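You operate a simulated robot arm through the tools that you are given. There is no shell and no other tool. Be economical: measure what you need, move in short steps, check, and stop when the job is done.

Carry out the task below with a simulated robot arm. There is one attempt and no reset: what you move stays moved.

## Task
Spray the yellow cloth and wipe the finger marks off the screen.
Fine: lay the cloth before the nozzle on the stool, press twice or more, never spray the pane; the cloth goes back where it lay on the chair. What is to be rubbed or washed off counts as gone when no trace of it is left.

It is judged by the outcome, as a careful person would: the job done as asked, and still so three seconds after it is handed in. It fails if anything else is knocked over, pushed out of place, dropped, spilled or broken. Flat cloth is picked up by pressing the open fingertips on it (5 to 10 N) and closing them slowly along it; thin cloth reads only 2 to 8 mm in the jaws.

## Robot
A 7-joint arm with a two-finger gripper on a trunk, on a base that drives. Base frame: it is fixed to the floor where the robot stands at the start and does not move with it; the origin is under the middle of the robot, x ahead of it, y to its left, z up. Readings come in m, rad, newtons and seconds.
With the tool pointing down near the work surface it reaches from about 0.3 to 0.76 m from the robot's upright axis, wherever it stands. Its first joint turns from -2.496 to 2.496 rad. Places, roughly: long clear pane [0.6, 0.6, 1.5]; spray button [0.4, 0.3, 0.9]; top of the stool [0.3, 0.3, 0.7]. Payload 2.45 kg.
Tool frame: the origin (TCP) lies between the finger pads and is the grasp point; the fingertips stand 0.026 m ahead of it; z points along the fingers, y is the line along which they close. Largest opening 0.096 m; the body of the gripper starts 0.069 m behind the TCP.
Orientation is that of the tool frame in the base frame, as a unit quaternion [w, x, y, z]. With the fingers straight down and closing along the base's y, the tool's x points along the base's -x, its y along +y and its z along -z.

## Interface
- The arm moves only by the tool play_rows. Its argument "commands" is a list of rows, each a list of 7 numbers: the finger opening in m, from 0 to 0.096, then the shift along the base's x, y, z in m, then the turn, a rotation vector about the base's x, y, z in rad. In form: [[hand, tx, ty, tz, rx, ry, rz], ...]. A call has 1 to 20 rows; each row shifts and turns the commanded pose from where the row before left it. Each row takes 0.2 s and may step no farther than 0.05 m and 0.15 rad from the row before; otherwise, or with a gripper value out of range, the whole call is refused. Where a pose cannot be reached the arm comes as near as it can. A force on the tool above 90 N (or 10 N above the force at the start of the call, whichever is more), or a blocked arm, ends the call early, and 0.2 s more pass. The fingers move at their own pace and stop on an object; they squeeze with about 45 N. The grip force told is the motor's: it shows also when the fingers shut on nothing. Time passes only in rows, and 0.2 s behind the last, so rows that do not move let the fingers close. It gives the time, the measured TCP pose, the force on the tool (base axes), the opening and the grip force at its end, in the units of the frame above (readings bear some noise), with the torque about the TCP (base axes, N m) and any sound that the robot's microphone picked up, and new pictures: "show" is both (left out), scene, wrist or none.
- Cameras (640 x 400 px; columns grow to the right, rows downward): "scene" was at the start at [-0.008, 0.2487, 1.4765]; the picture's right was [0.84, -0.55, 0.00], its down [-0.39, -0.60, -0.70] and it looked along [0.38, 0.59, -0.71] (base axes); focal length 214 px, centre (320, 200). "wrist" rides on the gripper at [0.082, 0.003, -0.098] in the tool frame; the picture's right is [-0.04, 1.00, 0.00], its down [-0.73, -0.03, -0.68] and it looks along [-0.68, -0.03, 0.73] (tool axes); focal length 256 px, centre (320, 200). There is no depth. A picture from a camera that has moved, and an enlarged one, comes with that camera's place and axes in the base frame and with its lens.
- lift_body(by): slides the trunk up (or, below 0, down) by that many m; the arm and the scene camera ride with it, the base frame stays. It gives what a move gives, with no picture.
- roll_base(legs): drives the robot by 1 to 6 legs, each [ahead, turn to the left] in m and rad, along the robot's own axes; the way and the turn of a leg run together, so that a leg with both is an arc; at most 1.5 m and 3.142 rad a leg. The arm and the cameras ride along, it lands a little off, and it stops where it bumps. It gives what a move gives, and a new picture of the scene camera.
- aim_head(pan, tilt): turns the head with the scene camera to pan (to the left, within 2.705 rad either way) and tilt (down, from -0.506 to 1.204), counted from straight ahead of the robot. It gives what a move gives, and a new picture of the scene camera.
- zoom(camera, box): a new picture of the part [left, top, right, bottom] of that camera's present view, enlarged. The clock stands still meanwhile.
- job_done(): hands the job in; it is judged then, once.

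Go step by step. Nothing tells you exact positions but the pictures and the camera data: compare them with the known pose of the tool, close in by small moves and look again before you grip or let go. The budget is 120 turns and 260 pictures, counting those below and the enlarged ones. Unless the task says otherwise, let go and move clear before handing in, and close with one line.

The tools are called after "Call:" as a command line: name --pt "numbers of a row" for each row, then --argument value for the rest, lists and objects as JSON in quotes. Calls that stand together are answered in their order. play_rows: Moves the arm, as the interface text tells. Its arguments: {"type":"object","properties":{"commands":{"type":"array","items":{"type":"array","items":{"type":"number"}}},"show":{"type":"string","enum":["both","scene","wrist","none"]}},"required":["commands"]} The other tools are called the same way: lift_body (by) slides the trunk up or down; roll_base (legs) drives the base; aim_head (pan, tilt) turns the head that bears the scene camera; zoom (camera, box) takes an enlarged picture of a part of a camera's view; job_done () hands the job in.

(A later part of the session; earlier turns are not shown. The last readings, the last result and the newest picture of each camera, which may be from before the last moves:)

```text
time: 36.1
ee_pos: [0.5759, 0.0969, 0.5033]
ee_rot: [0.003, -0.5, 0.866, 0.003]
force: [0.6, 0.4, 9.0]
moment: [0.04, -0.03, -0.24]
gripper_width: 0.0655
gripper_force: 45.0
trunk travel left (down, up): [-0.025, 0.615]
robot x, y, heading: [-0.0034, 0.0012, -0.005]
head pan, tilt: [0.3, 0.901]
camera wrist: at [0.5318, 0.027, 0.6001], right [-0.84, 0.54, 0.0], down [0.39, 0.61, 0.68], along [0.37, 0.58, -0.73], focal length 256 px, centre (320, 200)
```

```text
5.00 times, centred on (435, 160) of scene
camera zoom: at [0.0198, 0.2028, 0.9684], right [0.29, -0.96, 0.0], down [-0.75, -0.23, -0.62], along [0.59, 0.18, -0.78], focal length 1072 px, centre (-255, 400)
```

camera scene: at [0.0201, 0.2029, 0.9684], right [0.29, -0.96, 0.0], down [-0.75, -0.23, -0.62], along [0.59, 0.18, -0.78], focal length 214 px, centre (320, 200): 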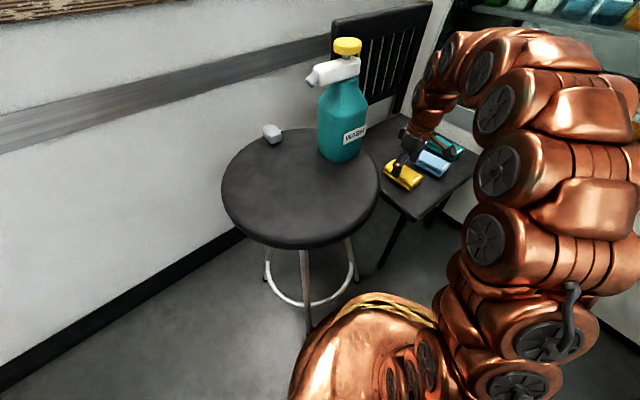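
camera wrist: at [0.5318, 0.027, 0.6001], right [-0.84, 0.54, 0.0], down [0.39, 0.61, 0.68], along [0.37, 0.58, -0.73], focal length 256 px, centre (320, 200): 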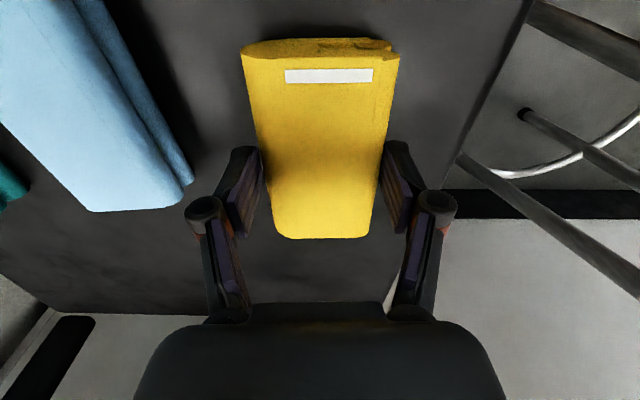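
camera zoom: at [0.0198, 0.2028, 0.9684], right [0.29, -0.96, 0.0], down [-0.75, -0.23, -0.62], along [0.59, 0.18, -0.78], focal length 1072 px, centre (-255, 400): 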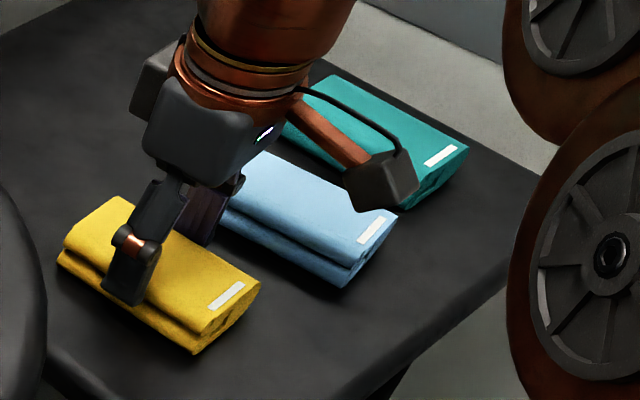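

Gripped firmly at 65.5 mm with 45 N on the pad's sides. Now a small lift to test the grip.

Call:
play_rows --pt "0 0 0 0.01 0 0 0" --pt "0 0 0 0.02 0 0 0" --pt "0 0 0 0.03 0 0 0" --pt "0 0 0 0 0 0 0" --show "both"

Call:
zoom --camera "scene" --box '[375, 100, 495, 180]'

```text
time: 37.1
ee_pos: [0.5727, 0.0966, 0.5617]
ee_rot: [0.001, -0.499, 0.866, 0.003]
force: [0.2, 0.4, -1.1]
moment: [-0.04, 0.0, -0.03]
gripper_width: 0.0651
gripper_force: 45.0
trunk travel left (down, up): [-0.025, 0.615]
robot x, y, heading: [-0.0004, 0.0008, 0.002]
head pan, tilt: [0.3, 0.901]
camera scene: at [0.0201, 0.2029, 0.9683], right [0.29, -0.96, 0.0], down [-0.75, -0.23, -0.62], along [0.59, 0.18, -0.78], focal length 214 px, centre (320, 200)
camera wrist: at [0.5308, 0.0272, 0.659], right [-0.84, 0.54, 0.0], down [0.39, 0.62, 0.68], along [0.36, 0.58, -0.73], focal length 256 px, centre (320, 200)
```

scene: 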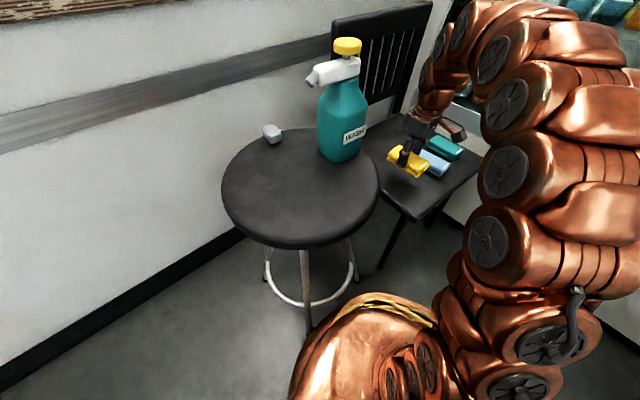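
wrist: 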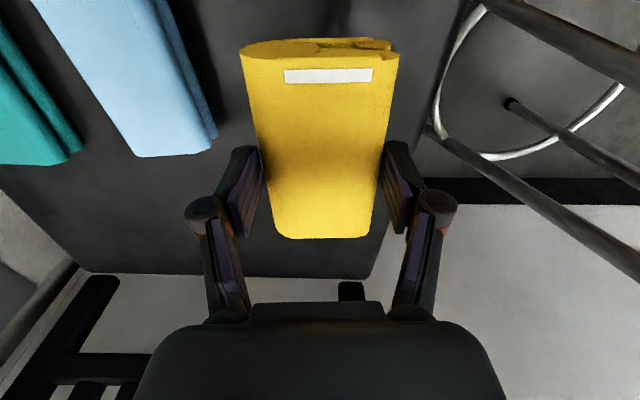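

```text
5.00 times, centred on (435, 140) of scene
camera zoom: at [0.0201, 0.2029, 0.9683], right [0.29, -0.96, 0.0], down [-0.75, -0.23, -0.62], along [0.59, 0.18, -0.78], focal length 1072 px, centre (-255, 500)
```

zoom: 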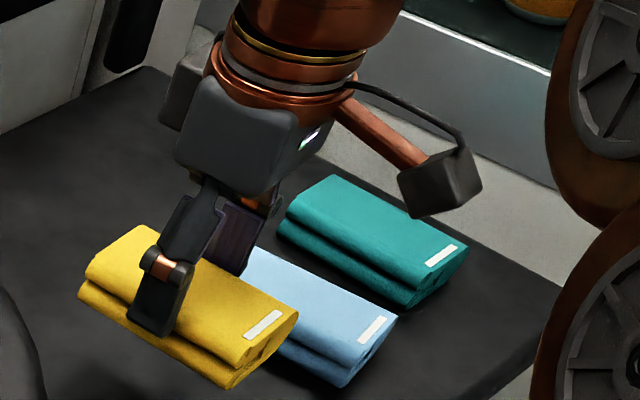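

The cloth is held. I raise the trunk to clear the stool and study the bottle and nozzle.

Call:
lift_body --by 0.5

Call:
aim_head --pan 0.7 --tilt 1.0

Call:
zoom --camera "scene" --box '[240, 100, 480, 260]'

```text
refused: 0.5 is not a number from -0.4 to 0.4
```

```text
time: 38.0
ee_pos: [0.5736, 0.0972, 0.5624]
ee_rot: [0.002, -0.5, 0.866, 0.003]
force: [-0.8, 0.4, -0.8]
moment: [0.0, -0.02, 0.01]
gripper_width: 0.0651
gripper_force: 45.1
trunk travel left (down, up): [-0.025, 0.615]
robot x, y, heading: [-0.001, -0.0012, -0.003]
head pan, tilt: [0.7, 1.0]
camera scene: at [0.0013, 0.2254, 0.9611], right [0.64, -0.77, 0.0], down [-0.64, -0.54, -0.54], along [0.41, 0.35, -0.84], focal length 214 px, centre (320, 200)
```

scene: 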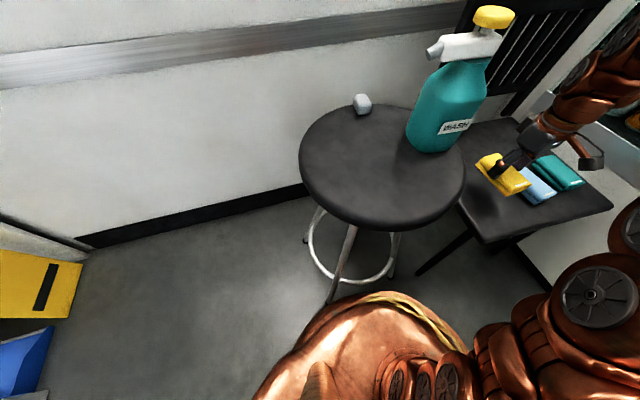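

```text
2.50 times, centred on (360, 180) of scene
camera zoom: at [0.0013, 0.2254, 0.9611], right [0.64, -0.77, 0.0], down [-0.64, -0.54, -0.54], along [0.41, 0.35, -0.84], focal length 536 px, centre (220, 250)
```

zoom: 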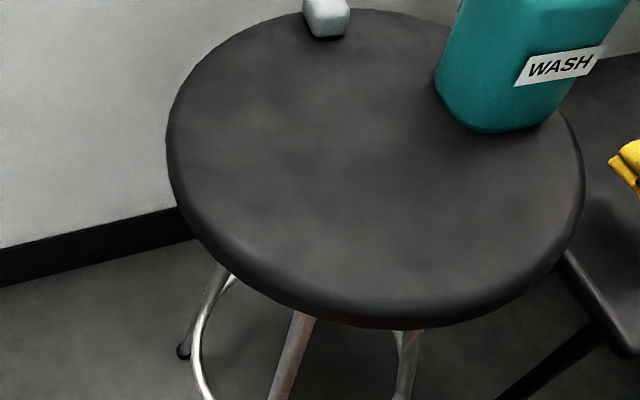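

Bottle button is at about (0.40, 0.276, 0.86), the nozzle tip at (0.347, 0.32, 0.83) pointing along (-0.76, 0.65); the stool centre is about (0.27, 0.315), and a small grey item sits near (0.34, 0.41). I lift well clear.

Call:
lift_body --by 0.4

Call:
play_rows --pt "0 0 0 0.04 0 0 0" --pt "0 0 0 0.04 0 0 0" --pt "0 0 0 0.02 0 0 0" --show "none"

Call:
aim_head --pan 0.8 --tilt 1.0

Call:
zoom --camera "scene" --box '[280, 140, 440, 240]'

```text
time: 41.8
ee_pos: [0.573, 0.0978, 0.961]
ee_rot: [0.002, -0.499, 0.867, 0.002]
force: [0.6, -0.6, 0.3]
moment: [-0.03, 0.04, 0.01]
gripper_width: 0.0647
gripper_force: 45.5
trunk travel left (down, up): [-0.425, 0.215]
robot x, y, heading: [-0.0004, 0.0029, -0.001]
head pan, tilt: [0.7, 1.0]
```

```text
time: 42.6
ee_pos: [0.5695, 0.0975, 1.0612]
ee_rot: [0.002, -0.499, 0.867, 0.002]
force: [-0.2, 0.5, 0.2]
moment: [-0.01, -0.01, -0.02]
gripper_width: 0.0648
gripper_force: 44.9
trunk travel left (down, up): [-0.425, 0.215]
robot x, y, heading: [-0.0007, 0.0003, -0.003]
head pan, tilt: [0.7, 1.0]
```

```text
time: 43.2
ee_pos: [0.5693, 0.0976, 1.0609]
ee_rot: [0.003, -0.5, 0.866, 0.002]
force: [0.3, -0.7, -0.1]
moment: [-0.01, -0.03, 0.01]
gripper_width: 0.0646
gripper_force: 45.3
trunk travel left (down, up): [-0.425, 0.215]
robot x, y, heading: [0.0008, -0.0008, -0.003]
head pan, tilt: [0.799, 1.0]
camera scene: at [-0.0034, 0.2305, 1.3611], right [0.72, -0.7, 0.0], down [-0.59, -0.6, -0.54], along [0.38, 0.39, -0.84], focal length 214 px, centre (320, 200)
```

scene: 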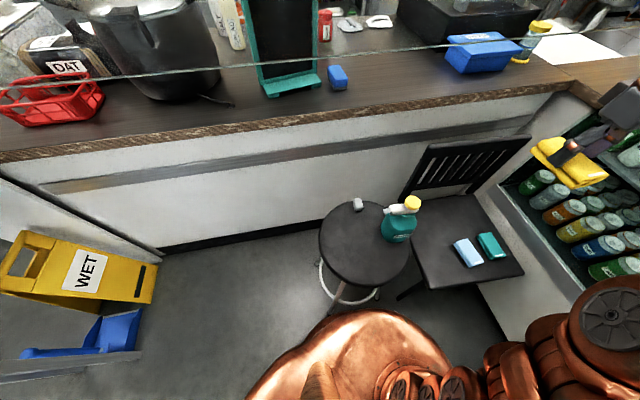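

```text
4.00 times, centred on (360, 190) of scene
camera zoom: at [-0.0034, 0.2305, 1.3611], right [0.72, -0.7, 0.0], down [-0.59, -0.6, -0.54], along [0.38, 0.39, -0.84], focal length 858 px, centre (160, 240)
```

zoom: 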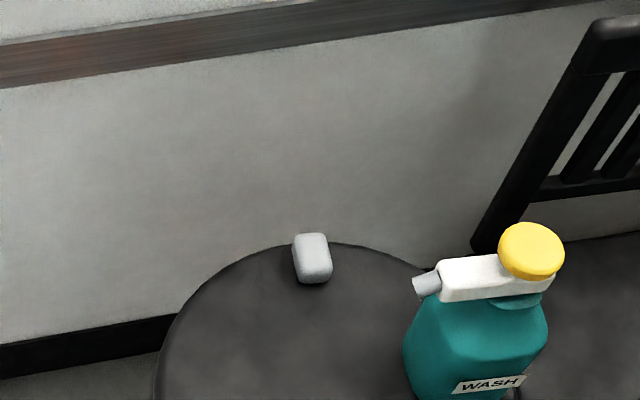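

The stool top comes out nearer z 0.65 (centre 0.313, 0.33), and the nozzle points along about (-0.81, 0.58), parallel to the pane. I carry the cloth to about 0.1 m ahead of the nozzle, staying high.

Call:
play_rows --pt "0 -0.022 0.01975 0 0 0 -0.1147" --pt "0 -0.022 0.01975 0 0 0 -0.1147" --pt "0 -0.022 0.01975 0 0 0 -0.1147" --pt "0 -0.022 0.01975 0 0 0 -0.1147" --pt "0 -0.022 0.01975 0 0 0 -0.1147" --pt "0 -0.022 0.01975 0 0 0 -0.1147" --pt "0 -0.022 0.01975 0 0 0 -0.1147" --pt "0 -0.022 0.01975 0 0 0 -0.1147" --pt "0 -0.022 0.01975 0 0 0 -0.1147" --pt "0 -0.022 0.01975 0 0 0 -0.1147" --pt "0 -0.022 0.01975 0 0 0 -0.1147" --pt "0 -0.022 0.01975 0 0 0 -0.1147" --pt "0 -0.022 0.01975 0 0 0 -0.1147" --pt "0 -0.022 0.01975 0 0 0 -0.1147" --pt "0 0 0 0 0 0 0" --show "both"

```text
time: 46.5
ee_pos: [0.266, 0.3719, 1.0597]
ee_rot: [0.004, 0.278, 0.961, 0.0]
force: [0.4, 0.0, -1.0]
moment: [0.0, -0.03, 0.0]
gripper_width: 0.0647
gripper_force: 45.5
trunk travel left (down, up): [-0.425, 0.215]
robot x, y, heading: [0.0006, 0.0013, 0.002]
head pan, tilt: [0.799, 1.0]
camera scene: at [-0.0035, 0.2307, 1.3611], right [0.72, -0.7, 0.0], down [-0.59, -0.6, -0.54], along [0.38, 0.39, -0.84], focal length 214 px, centre (320, 200)
camera wrist: at [0.1988, 0.4187, 1.1573], right [0.57, 0.82, 0.0], down [0.6, -0.41, 0.68], along [0.56, -0.39, -0.73], focal length 256 px, centre (320, 200)
```

scene: 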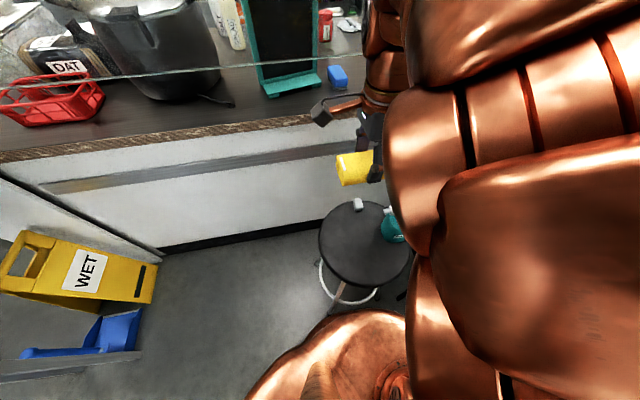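
wrist: 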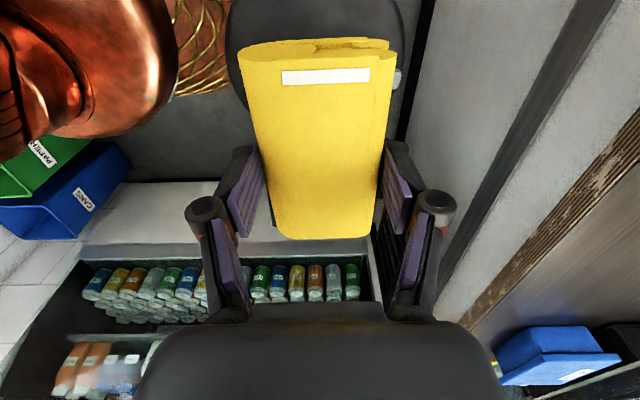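

Call:
lift_body --by -0.25

Call:
play_rows --pt "0 0 0 -0.001 0 0 0" --show "both"

```text
time: 49.0
ee_pos: [0.2657, 0.3726, 0.81]
ee_rot: [0.003, 0.277, 0.961, 0.001]
force: [0.1, 0.1, 0.0]
moment: [-0.02, 0.03, -0.01]
gripper_width: 0.0646
gripper_force: 45.8
trunk travel left (down, up): [-0.175, 0.465]
robot x, y, heading: [-0.0011, -0.0013, -0.004]
head pan, tilt: [0.799, 1.0]
```

```text
time: 49.4
ee_pos: [0.2671, 0.3724, 0.8086]
ee_rot: [0.004, 0.276, 0.961, 0.0]
force: [0.6, -0.1, -0.7]
moment: [0.0, 0.01, -0.01]
gripper_width: 0.0648
gripper_force: 44.9
trunk travel left (down, up): [-0.175, 0.465]
robot x, y, heading: [0.0019, -0.0026, -0.001]
head pan, tilt: [0.799, 1.0]
camera scene: at [-0.0035, 0.2306, 1.1111], right [0.72, -0.7, 0.0], down [-0.59, -0.6, -0.54], along [0.38, 0.39, -0.84], focal length 214 px, centre (320, 200)
camera wrist: at [0.1994, 0.4184, 0.9062], right [0.56, 0.83, 0.0], down [0.6, -0.41, 0.68], along [0.57, -0.38, -0.73], focal length 256 px, centre (320, 200)
```

scene: 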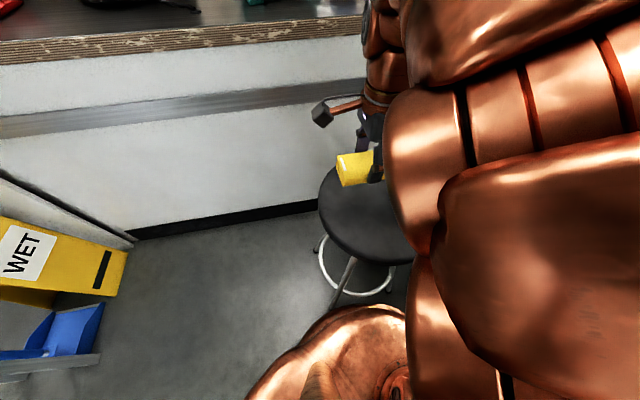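
wrist: 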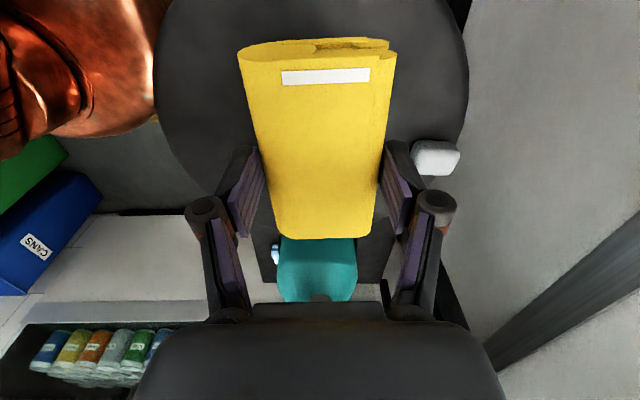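

Call:
play_rows --pt "0 0 0 -0.03 0 0 0" --pt "0 0 0 -0.03 0 0 0" --pt "0 0 0 -0.02 0 0 0" --pt "0 0 0 0 0 0 0" --show "wrist"

```text
time: 50.4
ee_pos: [0.2646, 0.3741, 0.7276]
ee_rot: [0.004, 0.277, 0.961, 0.0]
force: [-0.5, 0.5, -0.5]
moment: [0.01, 0.01, 0.01]
gripper_width: 0.0647
gripper_force: 45.2
trunk travel left (down, up): [-0.175, 0.465]
robot x, y, heading: [0.0001, -0.0003, -0.003]
head pan, tilt: [0.799, 1.0]
camera wrist: at [0.1982, 0.42, 0.8261], right [0.56, 0.83, 0.0], down [0.6, -0.41, 0.68], along [0.57, -0.38, -0.73], focal length 256 px, centre (320, 200)
```

wrist: 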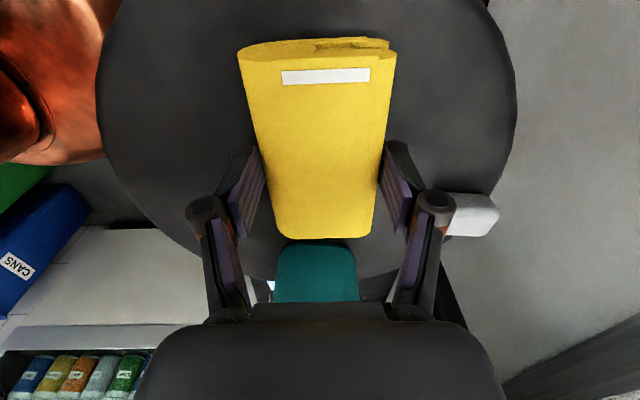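

Call:
play_rows --pt "0 0 0 -0.012 0 0 0" --pt "0 0 0 -0.01 0 0 0" --pt "0 0 0 0 0 0 0" --show "none"

```text
time: 51.2
ee_pos: [0.2647, 0.3726, 0.7071]
ee_rot: [0.004, 0.276, 0.961, 0.001]
force: [0.1, -1.2, 18.3]
moment: [-0.37, 0.16, 0.02]
gripper_width: 0.0648
gripper_force: 45.4
trunk travel left (down, up): [-0.175, 0.465]
robot x, y, heading: [-0.0048, -0.0011, 0.002]
head pan, tilt: [0.799, 1.0]
```

Call:
play_rows --pt "0 0 0 0.002 0 0 0" --pt "0.07 0 0 0 0 0 0" --pt "0.082 0 0 0 0 0 0" --pt "0.082 0 0 0 0 0 0" --pt "0.082 0 0 0.02 0 0 0" --pt "0.082 0 0 0.03 0 0 0" --pt "0.082 0 0 0.03 0 0 0" --show "both"

```text
time: 52.8
ee_pos: [0.2699, 0.3734, 0.7898]
ee_rot: [0.005, 0.277, 0.961, 0.0]
force: [-0.3, 0.1, -0.1]
moment: [0.03, 0.01, 0.01]
gripper_width: 0.0821
gripper_force: 0.0
trunk travel left (down, up): [-0.175, 0.465]
robot x, y, heading: [-0.0007, 0.0016, -0.003]
head pan, tilt: [0.799, 1.0]
camera scene: at [-0.0036, 0.2306, 1.1111], right [0.72, -0.7, 0.0], down [-0.59, -0.6, -0.54], along [0.38, 0.39, -0.84], focal length 214 px, centre (320, 200)
camera wrist: at [0.2012, 0.419, 0.8869], right [0.56, 0.83, 0.0], down [0.6, -0.41, 0.68], along [0.57, -0.39, -0.73], focal length 256 px, centre (320, 200)
```

scene: 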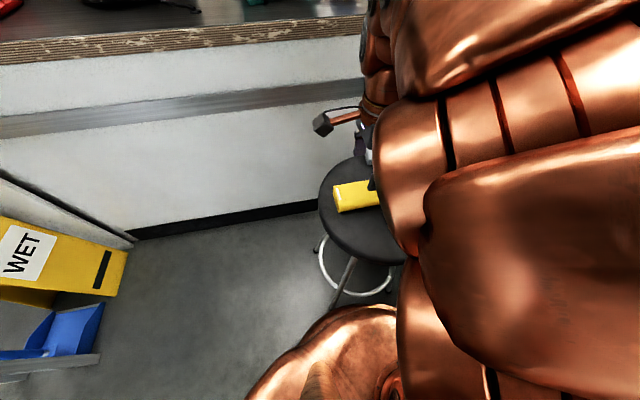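
wrist: 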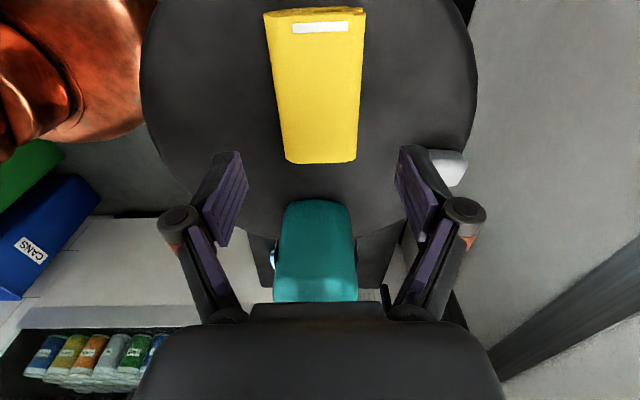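

Cloth laid in line with the bottle. I raise straight up to view the alignment and then go for the button.

Call:
lift_body --by 0.25

Call:
play_rows --pt "0 0 0 0.03 0 0 0" --pt "0 -0.02 0.014 0.03 0 0 0" --pt "0 0 0 0 0 0 0" --show "wrist"

```text
time: 55.4
ee_pos: [0.2689, 0.3732, 1.0398]
ee_rot: [0.003, 0.276, 0.961, 0.0]
force: [-0.1, 0.9, -0.4]
moment: [0.0, -0.02, -0.02]
gripper_width: 0.082
gripper_force: 0.1
trunk travel left (down, up): [-0.425, 0.215]
robot x, y, heading: [0.0003, -0.0, -0.001]
head pan, tilt: [0.799, 1.0]
```

```text
time: 56.2
ee_pos: [0.2469, 0.3854, 1.0985]
ee_rot: [0.004, 0.277, 0.961, 0.001]
force: [0.2, -0.1, -0.4]
moment: [-0.02, 0.03, 0.01]
gripper_width: 0.0063
gripper_force: 2.3
trunk travel left (down, up): [-0.425, 0.215]
robot x, y, heading: [-0.0012, -0.0055, -0.003]
head pan, tilt: [0.799, 1.0]
camera wrist: at [0.1802, 0.4304, 1.1959], right [0.57, 0.82, 0.0], down [0.6, -0.41, 0.68], along [0.57, -0.39, -0.73], focal length 256 px, centre (320, 200)
```

wrist: 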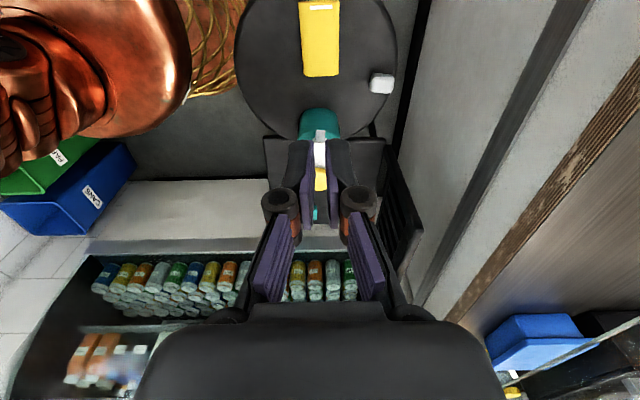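

Call:
play_rows --pt "0 0.0316 -0.0216 0 0 0 0" --pt "0 0.0316 -0.0216 0 0 0 0" --pt "0 0.0316 -0.0216 0 0 0 0" --pt "0 0.0316 -0.0216 0 0 0 0" --pt "0 0.0316 -0.0216 -0.03 0 0 0" --pt "0 0 0 -0.05 0 0 0" --pt "0 0 0 -0.05 0 0 0" --pt "0 0 0 0 0 0 0" --show "both"

```text
time: 58.0
ee_pos: [0.4053, 0.2775, 0.9695]
ee_rot: [0.003, 0.276, 0.961, 0.001]
force: [-0.2, 0.0, -0.5]
moment: [0.01, -0.01, 0.04]
gripper_width: 0.0
gripper_force: 27.7
trunk travel left (down, up): [-0.425, 0.215]
robot x, y, heading: [-0.0028, -0.0018, -0.006]
head pan, tilt: [0.799, 1.0]
camera scene: at [-0.0035, 0.2306, 1.3611], right [0.72, -0.7, 0.0], down [-0.59, -0.6, -0.54], along [0.38, 0.39, -0.84], focal length 214 px, centre (320, 200)
camera wrist: at [0.3383, 0.324, 1.0668], right [0.56, 0.83, 0.0], down [0.6, -0.41, 0.68], along [0.57, -0.38, -0.73], focal length 256 px, centre (320, 200)
```

scene: 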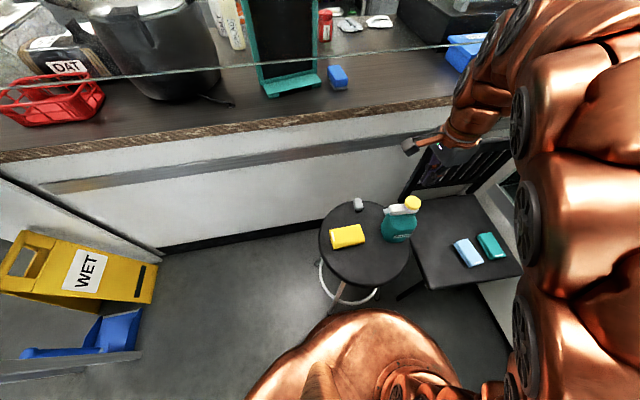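
wrist: 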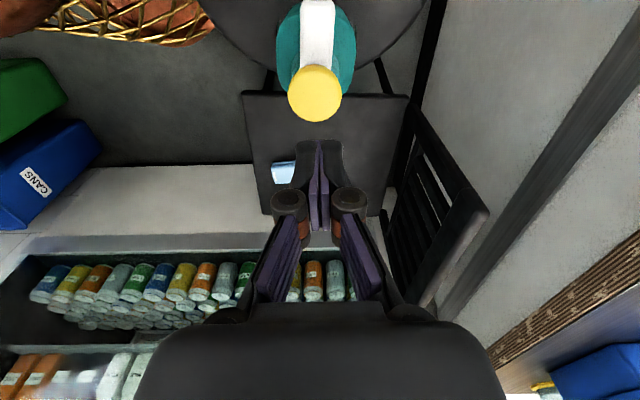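

Call:
play_rows --pt "0 -0.005 0.002 -0.03 0 0 0" --pt "0 0 0 -0.03 0 0 0" --pt "0 0 0 0 0 0 0" --show "both"

Call:
zoom --camera "scene" --box '[360, 140, 480, 260]'

```text
time: 58.8
ee_pos: [0.3995, 0.2808, 0.9092]
ee_rot: [0.003, 0.276, 0.961, 0.001]
force: [-0.2, 0.0, 0.4]
moment: [0.04, 0.03, 0.0]
gripper_width: 0.0002
gripper_force: 28.7
trunk travel left (down, up): [-0.425, 0.215]
robot x, y, heading: [-0.0048, -0.0003, 0.003]
head pan, tilt: [0.799, 1.0]
camera scene: at [-0.0035, 0.2306, 1.3611], right [0.72, -0.7, 0.0], down [-0.59, -0.6, -0.54], along [0.38, 0.39, -0.84], focal length 214 px, centre (320, 200)
camera wrist: at [0.3327, 0.3253, 1.0065], right [0.56, 0.83, 0.0], down [0.6, -0.41, 0.68], along [0.57, -0.38, -0.73], focal length 256 px, centre (320, 200)
```

scene: 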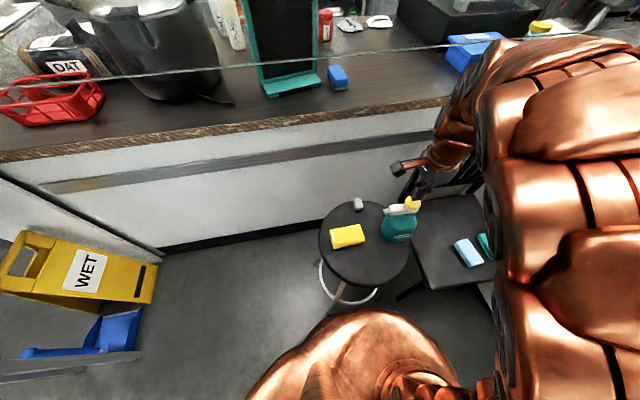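
wrist: 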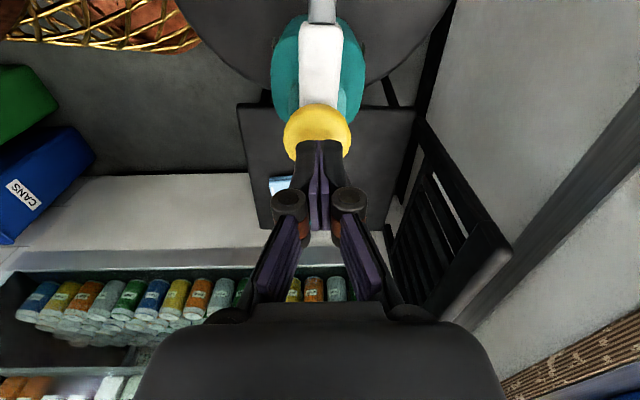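

```text
3.33 times, centred on (420, 200) of scene
camera zoom: at [-0.0035, 0.2306, 1.3611], right [0.72, -0.7, 0.0], down [-0.59, -0.6, -0.54], along [0.38, 0.39, -0.84], focal length 715 px, centre (-13, 200)
```

zoom: 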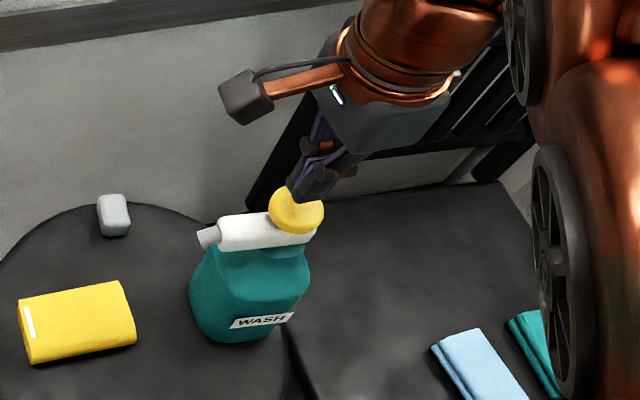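

Call:
play_rows --pt "0 -0.003 0.001 -0.01 0 0 0" --pt "0 0 0 -0.006 0 0 0" --pt "0 0 0 0 0 0 0" --show "wrist"

```text
time: 59.6
ee_pos: [0.3971, 0.2805, 0.8923]
ee_rot: [0.004, 0.277, 0.961, -0.001]
force: [0.2, -0.5, 0.3]
moment: [-0.03, -0.04, -0.05]
gripper_width: 0.0
gripper_force: 28.5
trunk travel left (down, up): [-0.425, 0.215]
robot x, y, heading: [0.0001, -0.0012, 0.001]
head pan, tilt: [0.799, 1.0]
camera wrist: at [0.3298, 0.3262, 0.9901], right [0.56, 0.83, 0.0], down [0.6, -0.41, 0.68], along [0.57, -0.38, -0.73], focal length 256 px, centre (320, 200)
```

wrist: 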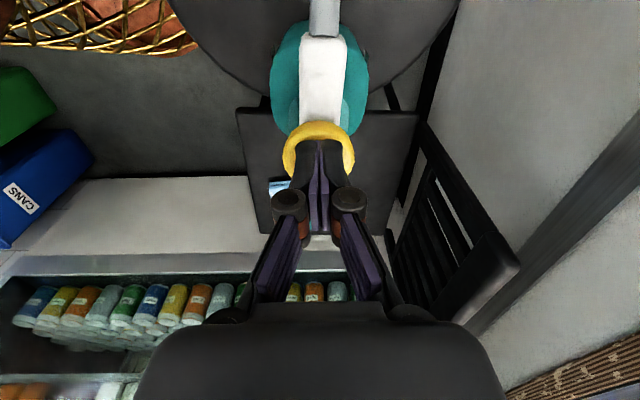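

Call:
play_rows --pt "0 0 0 -0.004 0 0 0" --pt "0 0 0 -0.004 0 0 0" --pt "0 0 0 0 0 0 0" --show "none"

```text
time: 60.4
ee_pos: [0.3966, 0.281, 0.8846]
ee_rot: [0.004, 0.276, 0.961, 0.001]
force: [-0.9, -0.5, 2.1]
moment: [-0.02, 0.03, 0.0]
gripper_width: 0.0058
gripper_force: 28.6
trunk travel left (down, up): [-0.425, 0.215]
robot x, y, heading: [0.0017, 0.0027, -0.003]
head pan, tilt: [0.799, 1.0]
heard: click
```

A click was heard, so the button was pressed. I look, then release and press again.

Call:
zoom --camera "scene" --box '[330, 170, 450, 260]'

Call:
play_rows --pt "0 0 0 -0.004 0 0 0" --pt "0 0 0 0 0 0 0" --show "scene"

```text
4.44 times, centred on (390, 215) of scene
camera zoom: at [-0.0036, 0.2306, 1.3611], right [0.72, -0.7, 0.0], down [-0.59, -0.6, -0.54], along [0.38, 0.39, -0.84], focal length 953 px, centre (9, 133)
```

zoom: 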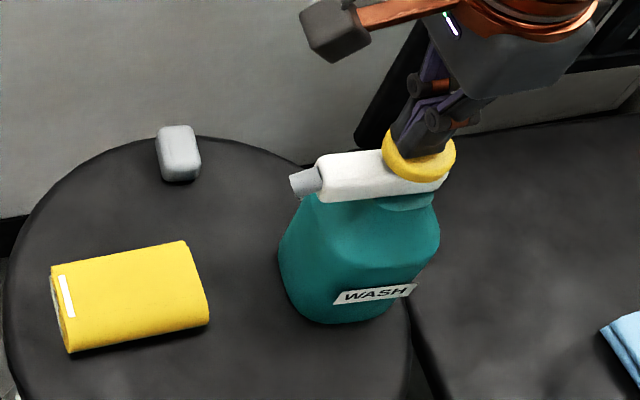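

```text
time: 61.0
ee_pos: [0.3974, 0.2813, 0.882]
ee_rot: [0.004, 0.276, 0.961, 0.001]
force: [1.1, -0.5, 4.2]
moment: [0.02, -0.03, -0.01]
gripper_width: 0.0062
gripper_force: 28.4
trunk travel left (down, up): [-0.425, 0.215]
robot x, y, heading: [0.0028, 0.0049, -0.002]
head pan, tilt: [0.799, 1.0]
camera scene: at [-0.0035, 0.2306, 1.3611], right [0.72, -0.7, 0.0], down [-0.59, -0.6, -0.54], along [0.38, 0.39, -0.84], focal length 214 px, centre (320, 200)
```

scene: 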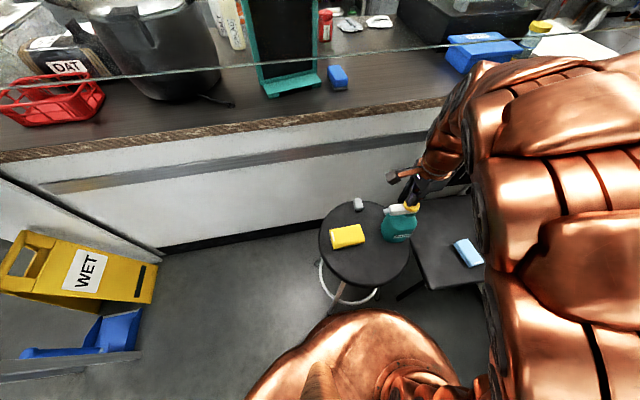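

Call:
play_rows --pt "0 0 0 0.006 0 0 0" --pt "0 0 0 0.007 0 0 0" --pt "0 0 0 0 0 0 0" --pt "0 0 0 -0.007 0 0 0" --pt "0 0 0 -0.006 0 0 0" --pt "0 0 0 -0.003 0 0 0" --pt "0 0 0 0 0 0 0" --show "none"

Call:
zoom --camera "scene" --box '[330, 170, 450, 260]'

```text
time: 62.6
ee_pos: [0.3993, 0.2824, 0.8801]
ee_rot: [0.004, 0.276, 0.961, 0.001]
force: [1.2, 1.3, 19.1]
moment: [0.01, -0.05, 0.0]
gripper_width: 0.006
gripper_force: 28.5
trunk travel left (down, up): [-0.425, 0.215]
robot x, y, heading: [-0.0034, 0.0033, -0.004]
head pan, tilt: [0.799, 1.0]
heard: click
```

```text
4.44 times, centred on (390, 215) of scene
camera zoom: at [-0.0039, 0.2302, 1.3614], right [0.72, -0.7, 0.0], down [-0.59, -0.6, -0.54], along [0.38, 0.39, -0.84], focal length 953 px, centre (9, 133)
```

zoom: 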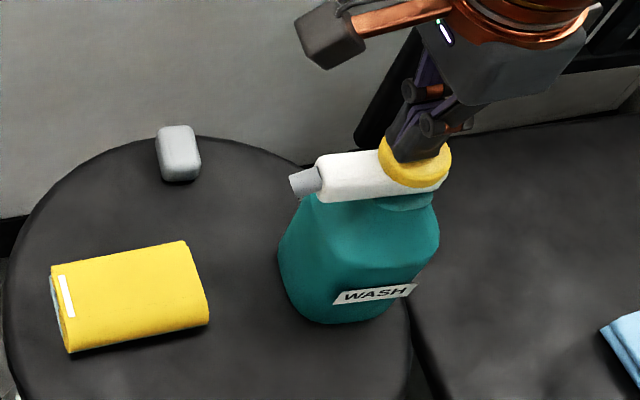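

Call:
play_rows --pt "0 0 0 0.009 0 0 0" --pt "0 0 0 0.007 0 0 0" --pt "0 0 0 0 0 0 0" --pt "0 0 0 -0.007 0 0 0" --pt "0 0 0 -0.006 0 0 0" --show "scene"

Call:
zoom --camera "scene" --box '[310, 200, 400, 260]'

```text
time: 63.8
ee_pos: [0.3999, 0.2835, 0.8823]
ee_rot: [0.003, 0.277, 0.961, 0.0]
force: [-0.6, -1.2, 3.6]
moment: [-0.06, 0.03, 0.01]
gripper_width: 0.0061
gripper_force: 28.7
trunk travel left (down, up): [-0.425, 0.215]
robot x, y, heading: [0.0018, -0.0025, -0.004]
head pan, tilt: [0.799, 1.0]
heard: click
camera scene: at [-0.0036, 0.2304, 1.3612], right [0.72, -0.7, 0.0], down [-0.59, -0.6, -0.54], along [0.38, 0.39, -0.84], focal length 214 px, centre (320, 200)
```

scene: 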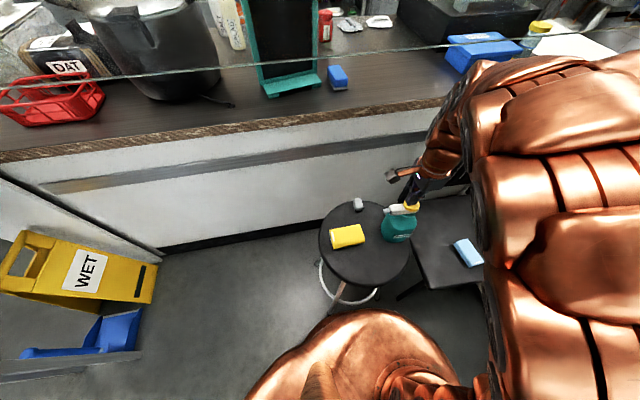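

```text
6.67 times, centred on (355, 230) of scene
camera zoom: at [-0.0036, 0.2304, 1.3612], right [0.72, -0.7, 0.0], down [-0.59, -0.6, -0.54], along [0.38, 0.39, -0.84], focal length 1430 px, centre (87, 0)
```

zoom: 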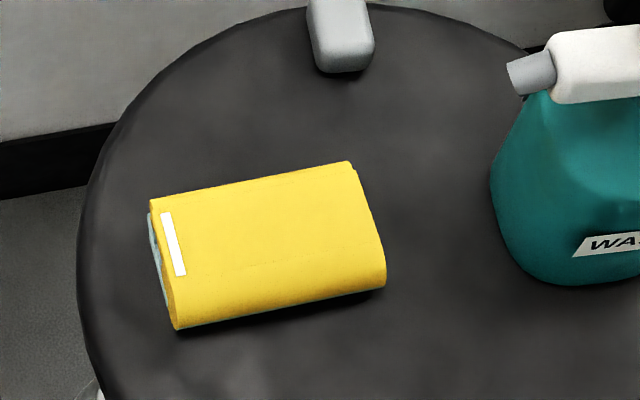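

Three clicks, and the cloth edges show a bluish-wet tint. I back off the button and return to grip the cloth.

Call:
play_rows --pt "0 0 0 0.02 0 0 0" --pt "0 0 0 0.03 0 0 0" --pt "0.02 0 0 0.04 0 0 0" --pt "0.05 -0.033 0.0222 0.02 0 0 0" --pt "0.082 -0.033 0.0222 0 0 0 0" --pt "0.082 -0.033 0.0222 0 0 0 0" --pt "0.082 -0.033 0.0222 0 0 0 0" --pt "0.082 0 0 0 0 0 0" --show "none"

Call:
lift_body --by -0.22

Call:
play_rows --pt "0.082 0 0 0 0 0 0" --show "wrist"

```text
time: 65.6
ee_pos: [0.264, 0.3708, 0.9917]
ee_rot: [0.004, 0.276, 0.961, 0.0]
force: [0.4, -0.3, -0.2]
moment: [-0.04, -0.03, 0.01]
gripper_width: 0.0821
gripper_force: 0.1
trunk travel left (down, up): [-0.425, 0.215]
robot x, y, heading: [0.0007, -0.0024, -0.004]
head pan, tilt: [0.799, 1.0]
```

```text
time: 67.9
ee_pos: [0.2647, 0.3711, 0.7708]
ee_rot: [0.003, 0.277, 0.961, 0.0]
force: [0.2, 0.2, 0.9]
moment: [0.01, -0.01, 0.02]
gripper_width: 0.082
gripper_force: 0.0
trunk travel left (down, up): [-0.205, 0.435]
robot x, y, heading: [-0.0009, -0.0018, -0.008]
head pan, tilt: [0.799, 1.0]
```

```text
time: 68.3
ee_pos: [0.2641, 0.3717, 0.7716]
ee_rot: [0.005, 0.276, 0.961, -0.001]
force: [0.2, 0.8, 0.0]
moment: [0.01, -0.01, 0.01]
gripper_width: 0.082
gripper_force: 0.0
trunk travel left (down, up): [-0.205, 0.435]
robot x, y, heading: [-0.0029, -0.0012, -0.001]
head pan, tilt: [0.799, 1.0]
camera wrist: at [0.1977, 0.4167, 0.8688], right [0.56, 0.83, 0.0], down [0.6, -0.41, 0.68], along [0.57, -0.38, -0.73], focal length 256 px, centre (320, 200)
```

wrist: 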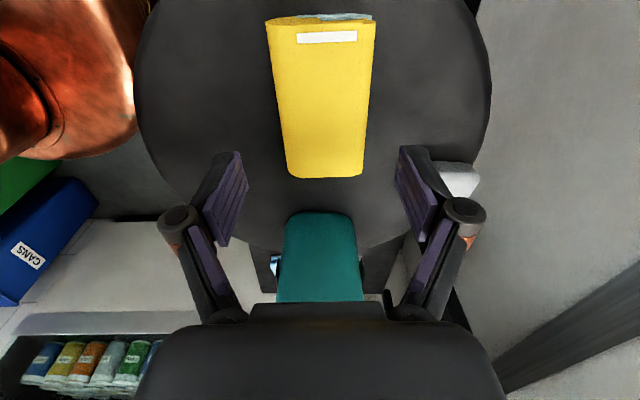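

The lower folds now look wet, so the spray took. I descend and grip.

Call:
play_rows --pt "0.082 0.001 0.002 -0.03 0 0 0" --pt "0.082 0 0 -0.02 0 0 0" --pt "0.082 0 0 -0.012 0 0 0" --pt "0.075 0 0 0 0 0 0" --pt "0.065 0 0 0 0 0 0" --pt "0.05 0 0 0 0 0 0" --pt "0.03 0 0 0 0 0 0" --pt "0 0 0 0 0 0 0" --pt "0 0 0 0 0 0 0" --show "both"

```text
time: 70.3
ee_pos: [0.265, 0.3738, 0.7097]
ee_rot: [0.003, 0.277, 0.961, 0.0]
force: [-0.1, 0.6, 1.8]
moment: [-0.04, 0.06, 0.01]
gripper_width: 0.065
gripper_force: 45.0
trunk travel left (down, up): [-0.205, 0.435]
robot x, y, heading: [0.0009, 0.0009, 0.002]
head pan, tilt: [0.799, 1.0]
camera scene: at [-0.0036, 0.2306, 1.1411], right [0.72, -0.7, 0.0], down [-0.59, -0.6, -0.54], along [0.38, 0.39, -0.84], focal length 214 px, centre (320, 200)
camera wrist: at [0.1973, 0.4196, 0.8074], right [0.56, 0.83, 0.0], down [0.6, -0.41, 0.68], along [0.57, -0.38, -0.73], focal length 256 px, centre (320, 200)
```

scene: 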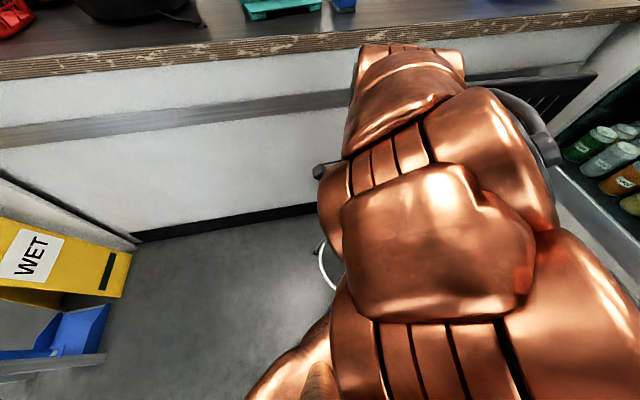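
wrist: 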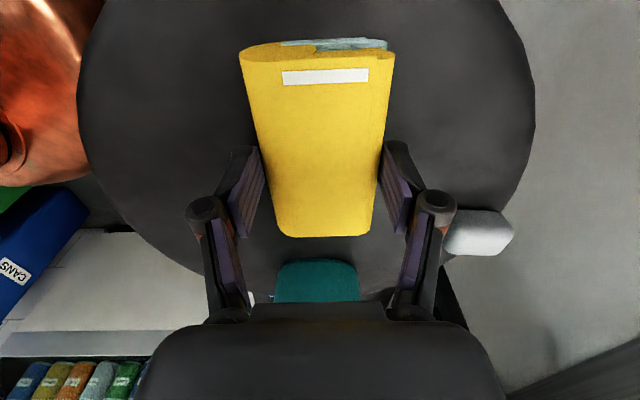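

The cloth is gripped again. I lift it, raise the trunk, and look at the floor to the left and behind for a way to drive.

Call:
play_rows --pt "0 0 0 0.02 0 0 0" --pt "0 0 0 0.04 0 0 0" --pt "0 0 0 0.02 0 0 0" --show "none"

Call:
lift_body --by 0.36

Call:
aim_head --pan 1.7 --tilt 0.9

Call:
aim_head --pan 2.7 --tilt 0.8

```text
time: 71.1
ee_pos: [0.2639, 0.3745, 0.7893]
ee_rot: [0.004, 0.276, 0.961, 0.001]
force: [-0.4, -0.1, -0.6]
moment: [0.01, 0.01, 0.0]
gripper_width: 0.0647
gripper_force: 44.7
trunk travel left (down, up): [-0.205, 0.435]
robot x, y, heading: [-0.002, -0.0017, -0.003]
head pan, tilt: [0.799, 1.0]
```

```text
time: 74.6
ee_pos: [0.2648, 0.3746, 1.1487]
ee_rot: [0.003, 0.277, 0.961, 0.0]
force: [-0.1, 0.8, -0.5]
moment: [0.02, 0.0, -0.02]
gripper_width: 0.0651
gripper_force: 45.0
trunk travel left (down, up): [-0.565, 0.075]
robot x, y, heading: [-0.0007, 0.001, 0.001]
head pan, tilt: [0.799, 1.0]
```

```text
time: 75.8
ee_pos: [0.2642, 0.3724, 1.149]
ee_rot: [0.003, 0.277, 0.961, 0.0]
force: [0.5, 0.0, -0.3]
moment: [0.0, 0.03, 0.0]
gripper_width: 0.0648
gripper_force: 44.7
trunk travel left (down, up): [-0.565, 0.075]
robot x, y, heading: [0.0002, -0.0013, 0.002]
head pan, tilt: [1.7, 0.901]
camera scene: at [-0.0617, 0.2557, 1.5083], right [0.99, 0.13, 0.0], down [0.1, -0.78, -0.62], along [-0.08, 0.62, -0.78], focal length 214 px, centre (320, 200)
```

scene: 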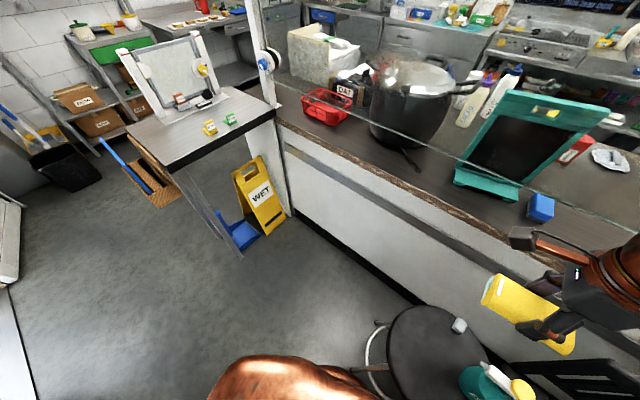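

```text
time: 77.1
ee_pos: [0.2641, 0.3737, 1.1485]
ee_rot: [0.003, 0.277, 0.961, 0.001]
force: [0.0, 0.2, -0.1]
moment: [0.02, -0.03, -0.01]
gripper_width: 0.0647
gripper_force: 44.6
trunk travel left (down, up): [-0.565, 0.075]
robot x, y, heading: [0.0009, 0.0028, -0.001]
head pan, tilt: [2.7, 0.799]
camera scene: at [-0.125, 0.2154, 1.5162], right [0.43, 0.9, 0.0], down [0.65, -0.31, -0.7], along [-0.63, 0.3, -0.72], focal length 214 px, centre (320, 200)
```

scene: 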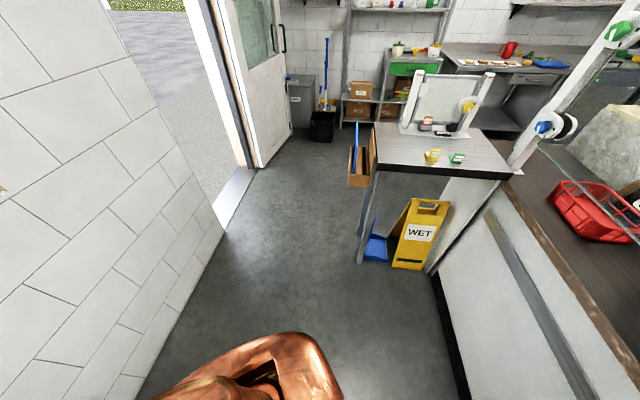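

The aisle is open to the left, with a wall about 0.84 m behind. I back away from the stool, turn left, drive along it, then turn to face the pane.

Call:
roll_base --legs '[[-0.2, 0]]'

Call:
aim_head --pan 0.0 --tilt 0.5

Call:
roll_base --legs '[[0, 1.64], [0.47, 0]]'

```text
time: 78.7
ee_pos: [0.0604, 0.3728, 1.148]
ee_rot: [0.003, 0.277, 0.961, -0.001]
force: [0.2, -0.1, 0.0]
moment: [-0.03, 0.02, 0.0]
gripper_width: 0.065
gripper_force: 44.3
trunk travel left (down, up): [-0.565, 0.075]
robot x, y, heading: [-0.2039, 0.0002, 0.001]
head pan, tilt: [2.7, 0.799]
camera scene: at [-0.3305, 0.2158, 1.5163], right [0.43, 0.9, 0.0], down [0.65, -0.31, -0.7], along [-0.63, 0.3, -0.72], focal length 214 px, centre (320, 200)
```

scene: 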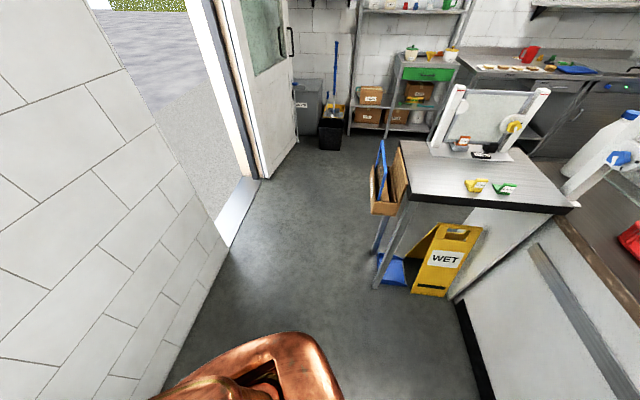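

```text
time: 81.1
ee_pos: [0.0594, 0.3732, 1.1489]
ee_rot: [0.003, 0.277, 0.961, -0.001]
force: [-0.1, 0.0, 0.3]
moment: [-0.01, 0.03, 0.01]
gripper_width: 0.0648
gripper_force: 45.0
trunk travel left (down, up): [-0.565, 0.075]
robot x, y, heading: [-0.207, -0.0008, 0.005]
head pan, tilt: [0.0, 0.499]
camera scene: at [-0.1667, 0.1816, 1.5422], right [0.0, -1.0, 0.0], down [-0.48, 0.0, -0.88], along [0.88, 0.0, -0.48], focal length 214 px, centre (320, 200)
```

scene: 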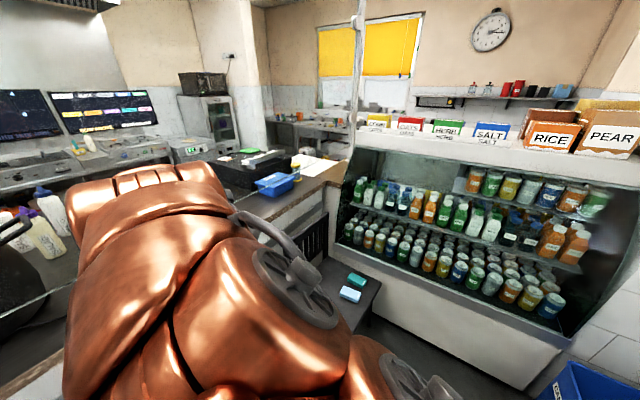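

```text
time: 88.0
ee_pos: [-0.6493, 0.6953, 1.1488]
ee_rot: [0.003, -0.528, 0.849, 0.002]
force: [0.2, -0.2, -0.4]
moment: [-0.02, 0.01, 0.0]
gripper_width: 0.0649
gripper_force: 45.0
trunk travel left (down, up): [-0.565, 0.075]
robot x, y, heading: [-0.2507, 0.4709, 1.673]
head pan, tilt: [0.0, 0.499]
camera scene: at [-0.4392, 0.4903, 1.5422], right [0.99, 0.1, 0.0], down [0.05, -0.48, -0.88], along [-0.09, 0.87, -0.48], focal length 214 px, centre (320, 200)
```

scene: 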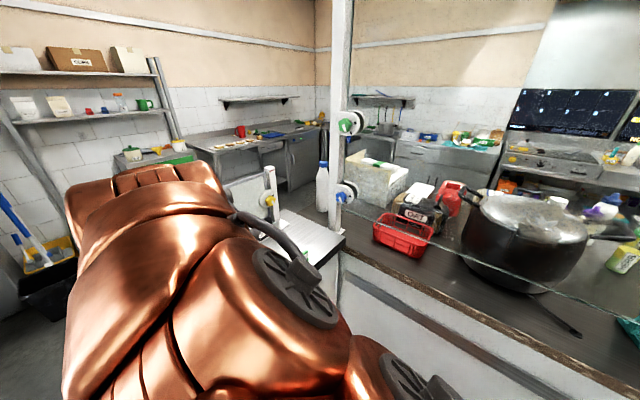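

Call:
roll_base --legs '[[0, -0.685]]'

Call:
aim_head --pan -0.3 --tilt 0.3

```text
time: 90.2
ee_pos: [-0.4192, 0.895, 1.1483]
ee_rot: [0.004, -0.214, 0.977, 0.002]
force: [-0.3, -0.5, -0.3]
moment: [0.02, -0.02, 0.02]
gripper_width: 0.0647
gripper_force: 45.1
trunk travel left (down, up): [-0.565, 0.075]
robot x, y, heading: [-0.2557, 0.4714, 0.995]
head pan, tilt: [0.0, 0.499]
camera scene: at [-0.3841, 0.6024, 1.5422], right [0.84, -0.55, 0.0], down [-0.26, -0.4, -0.88], along [0.48, 0.74, -0.48], focal length 214 px, centre (320, 200)
```

scene: 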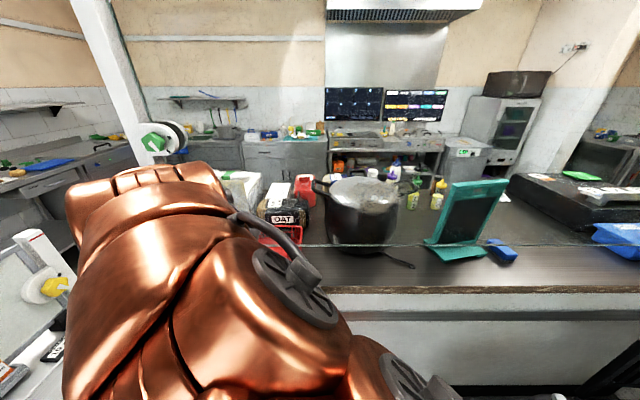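

```text
time: 91.0
ee_pos: [-0.4177, 0.8962, 1.1488]
ee_rot: [0.003, -0.214, 0.977, 0.003]
force: [0.4, 0.6, 0.0]
moment: [0.0, -0.02, -0.01]
gripper_width: 0.065
gripper_force: 45.3
trunk travel left (down, up): [-0.565, 0.075]
robot x, y, heading: [-0.2504, 0.4716, 0.996]
head pan, tilt: [-0.3, 0.3]
camera scene: at [-0.3619, 0.5859, 1.5606], right [0.64, -0.77, 0.0], down [-0.23, -0.19, -0.96], along [0.73, 0.61, -0.3], focal length 214 px, centre (320, 200)
```

scene: 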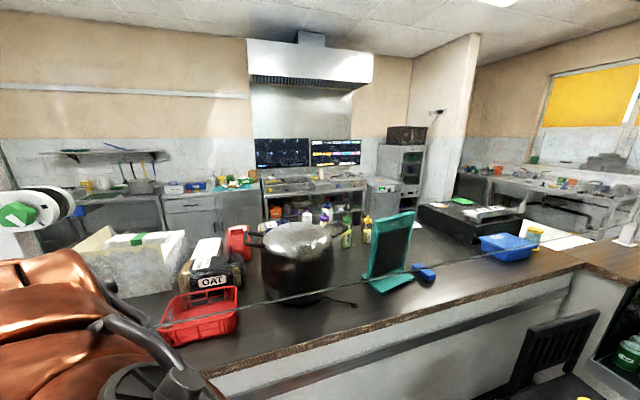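

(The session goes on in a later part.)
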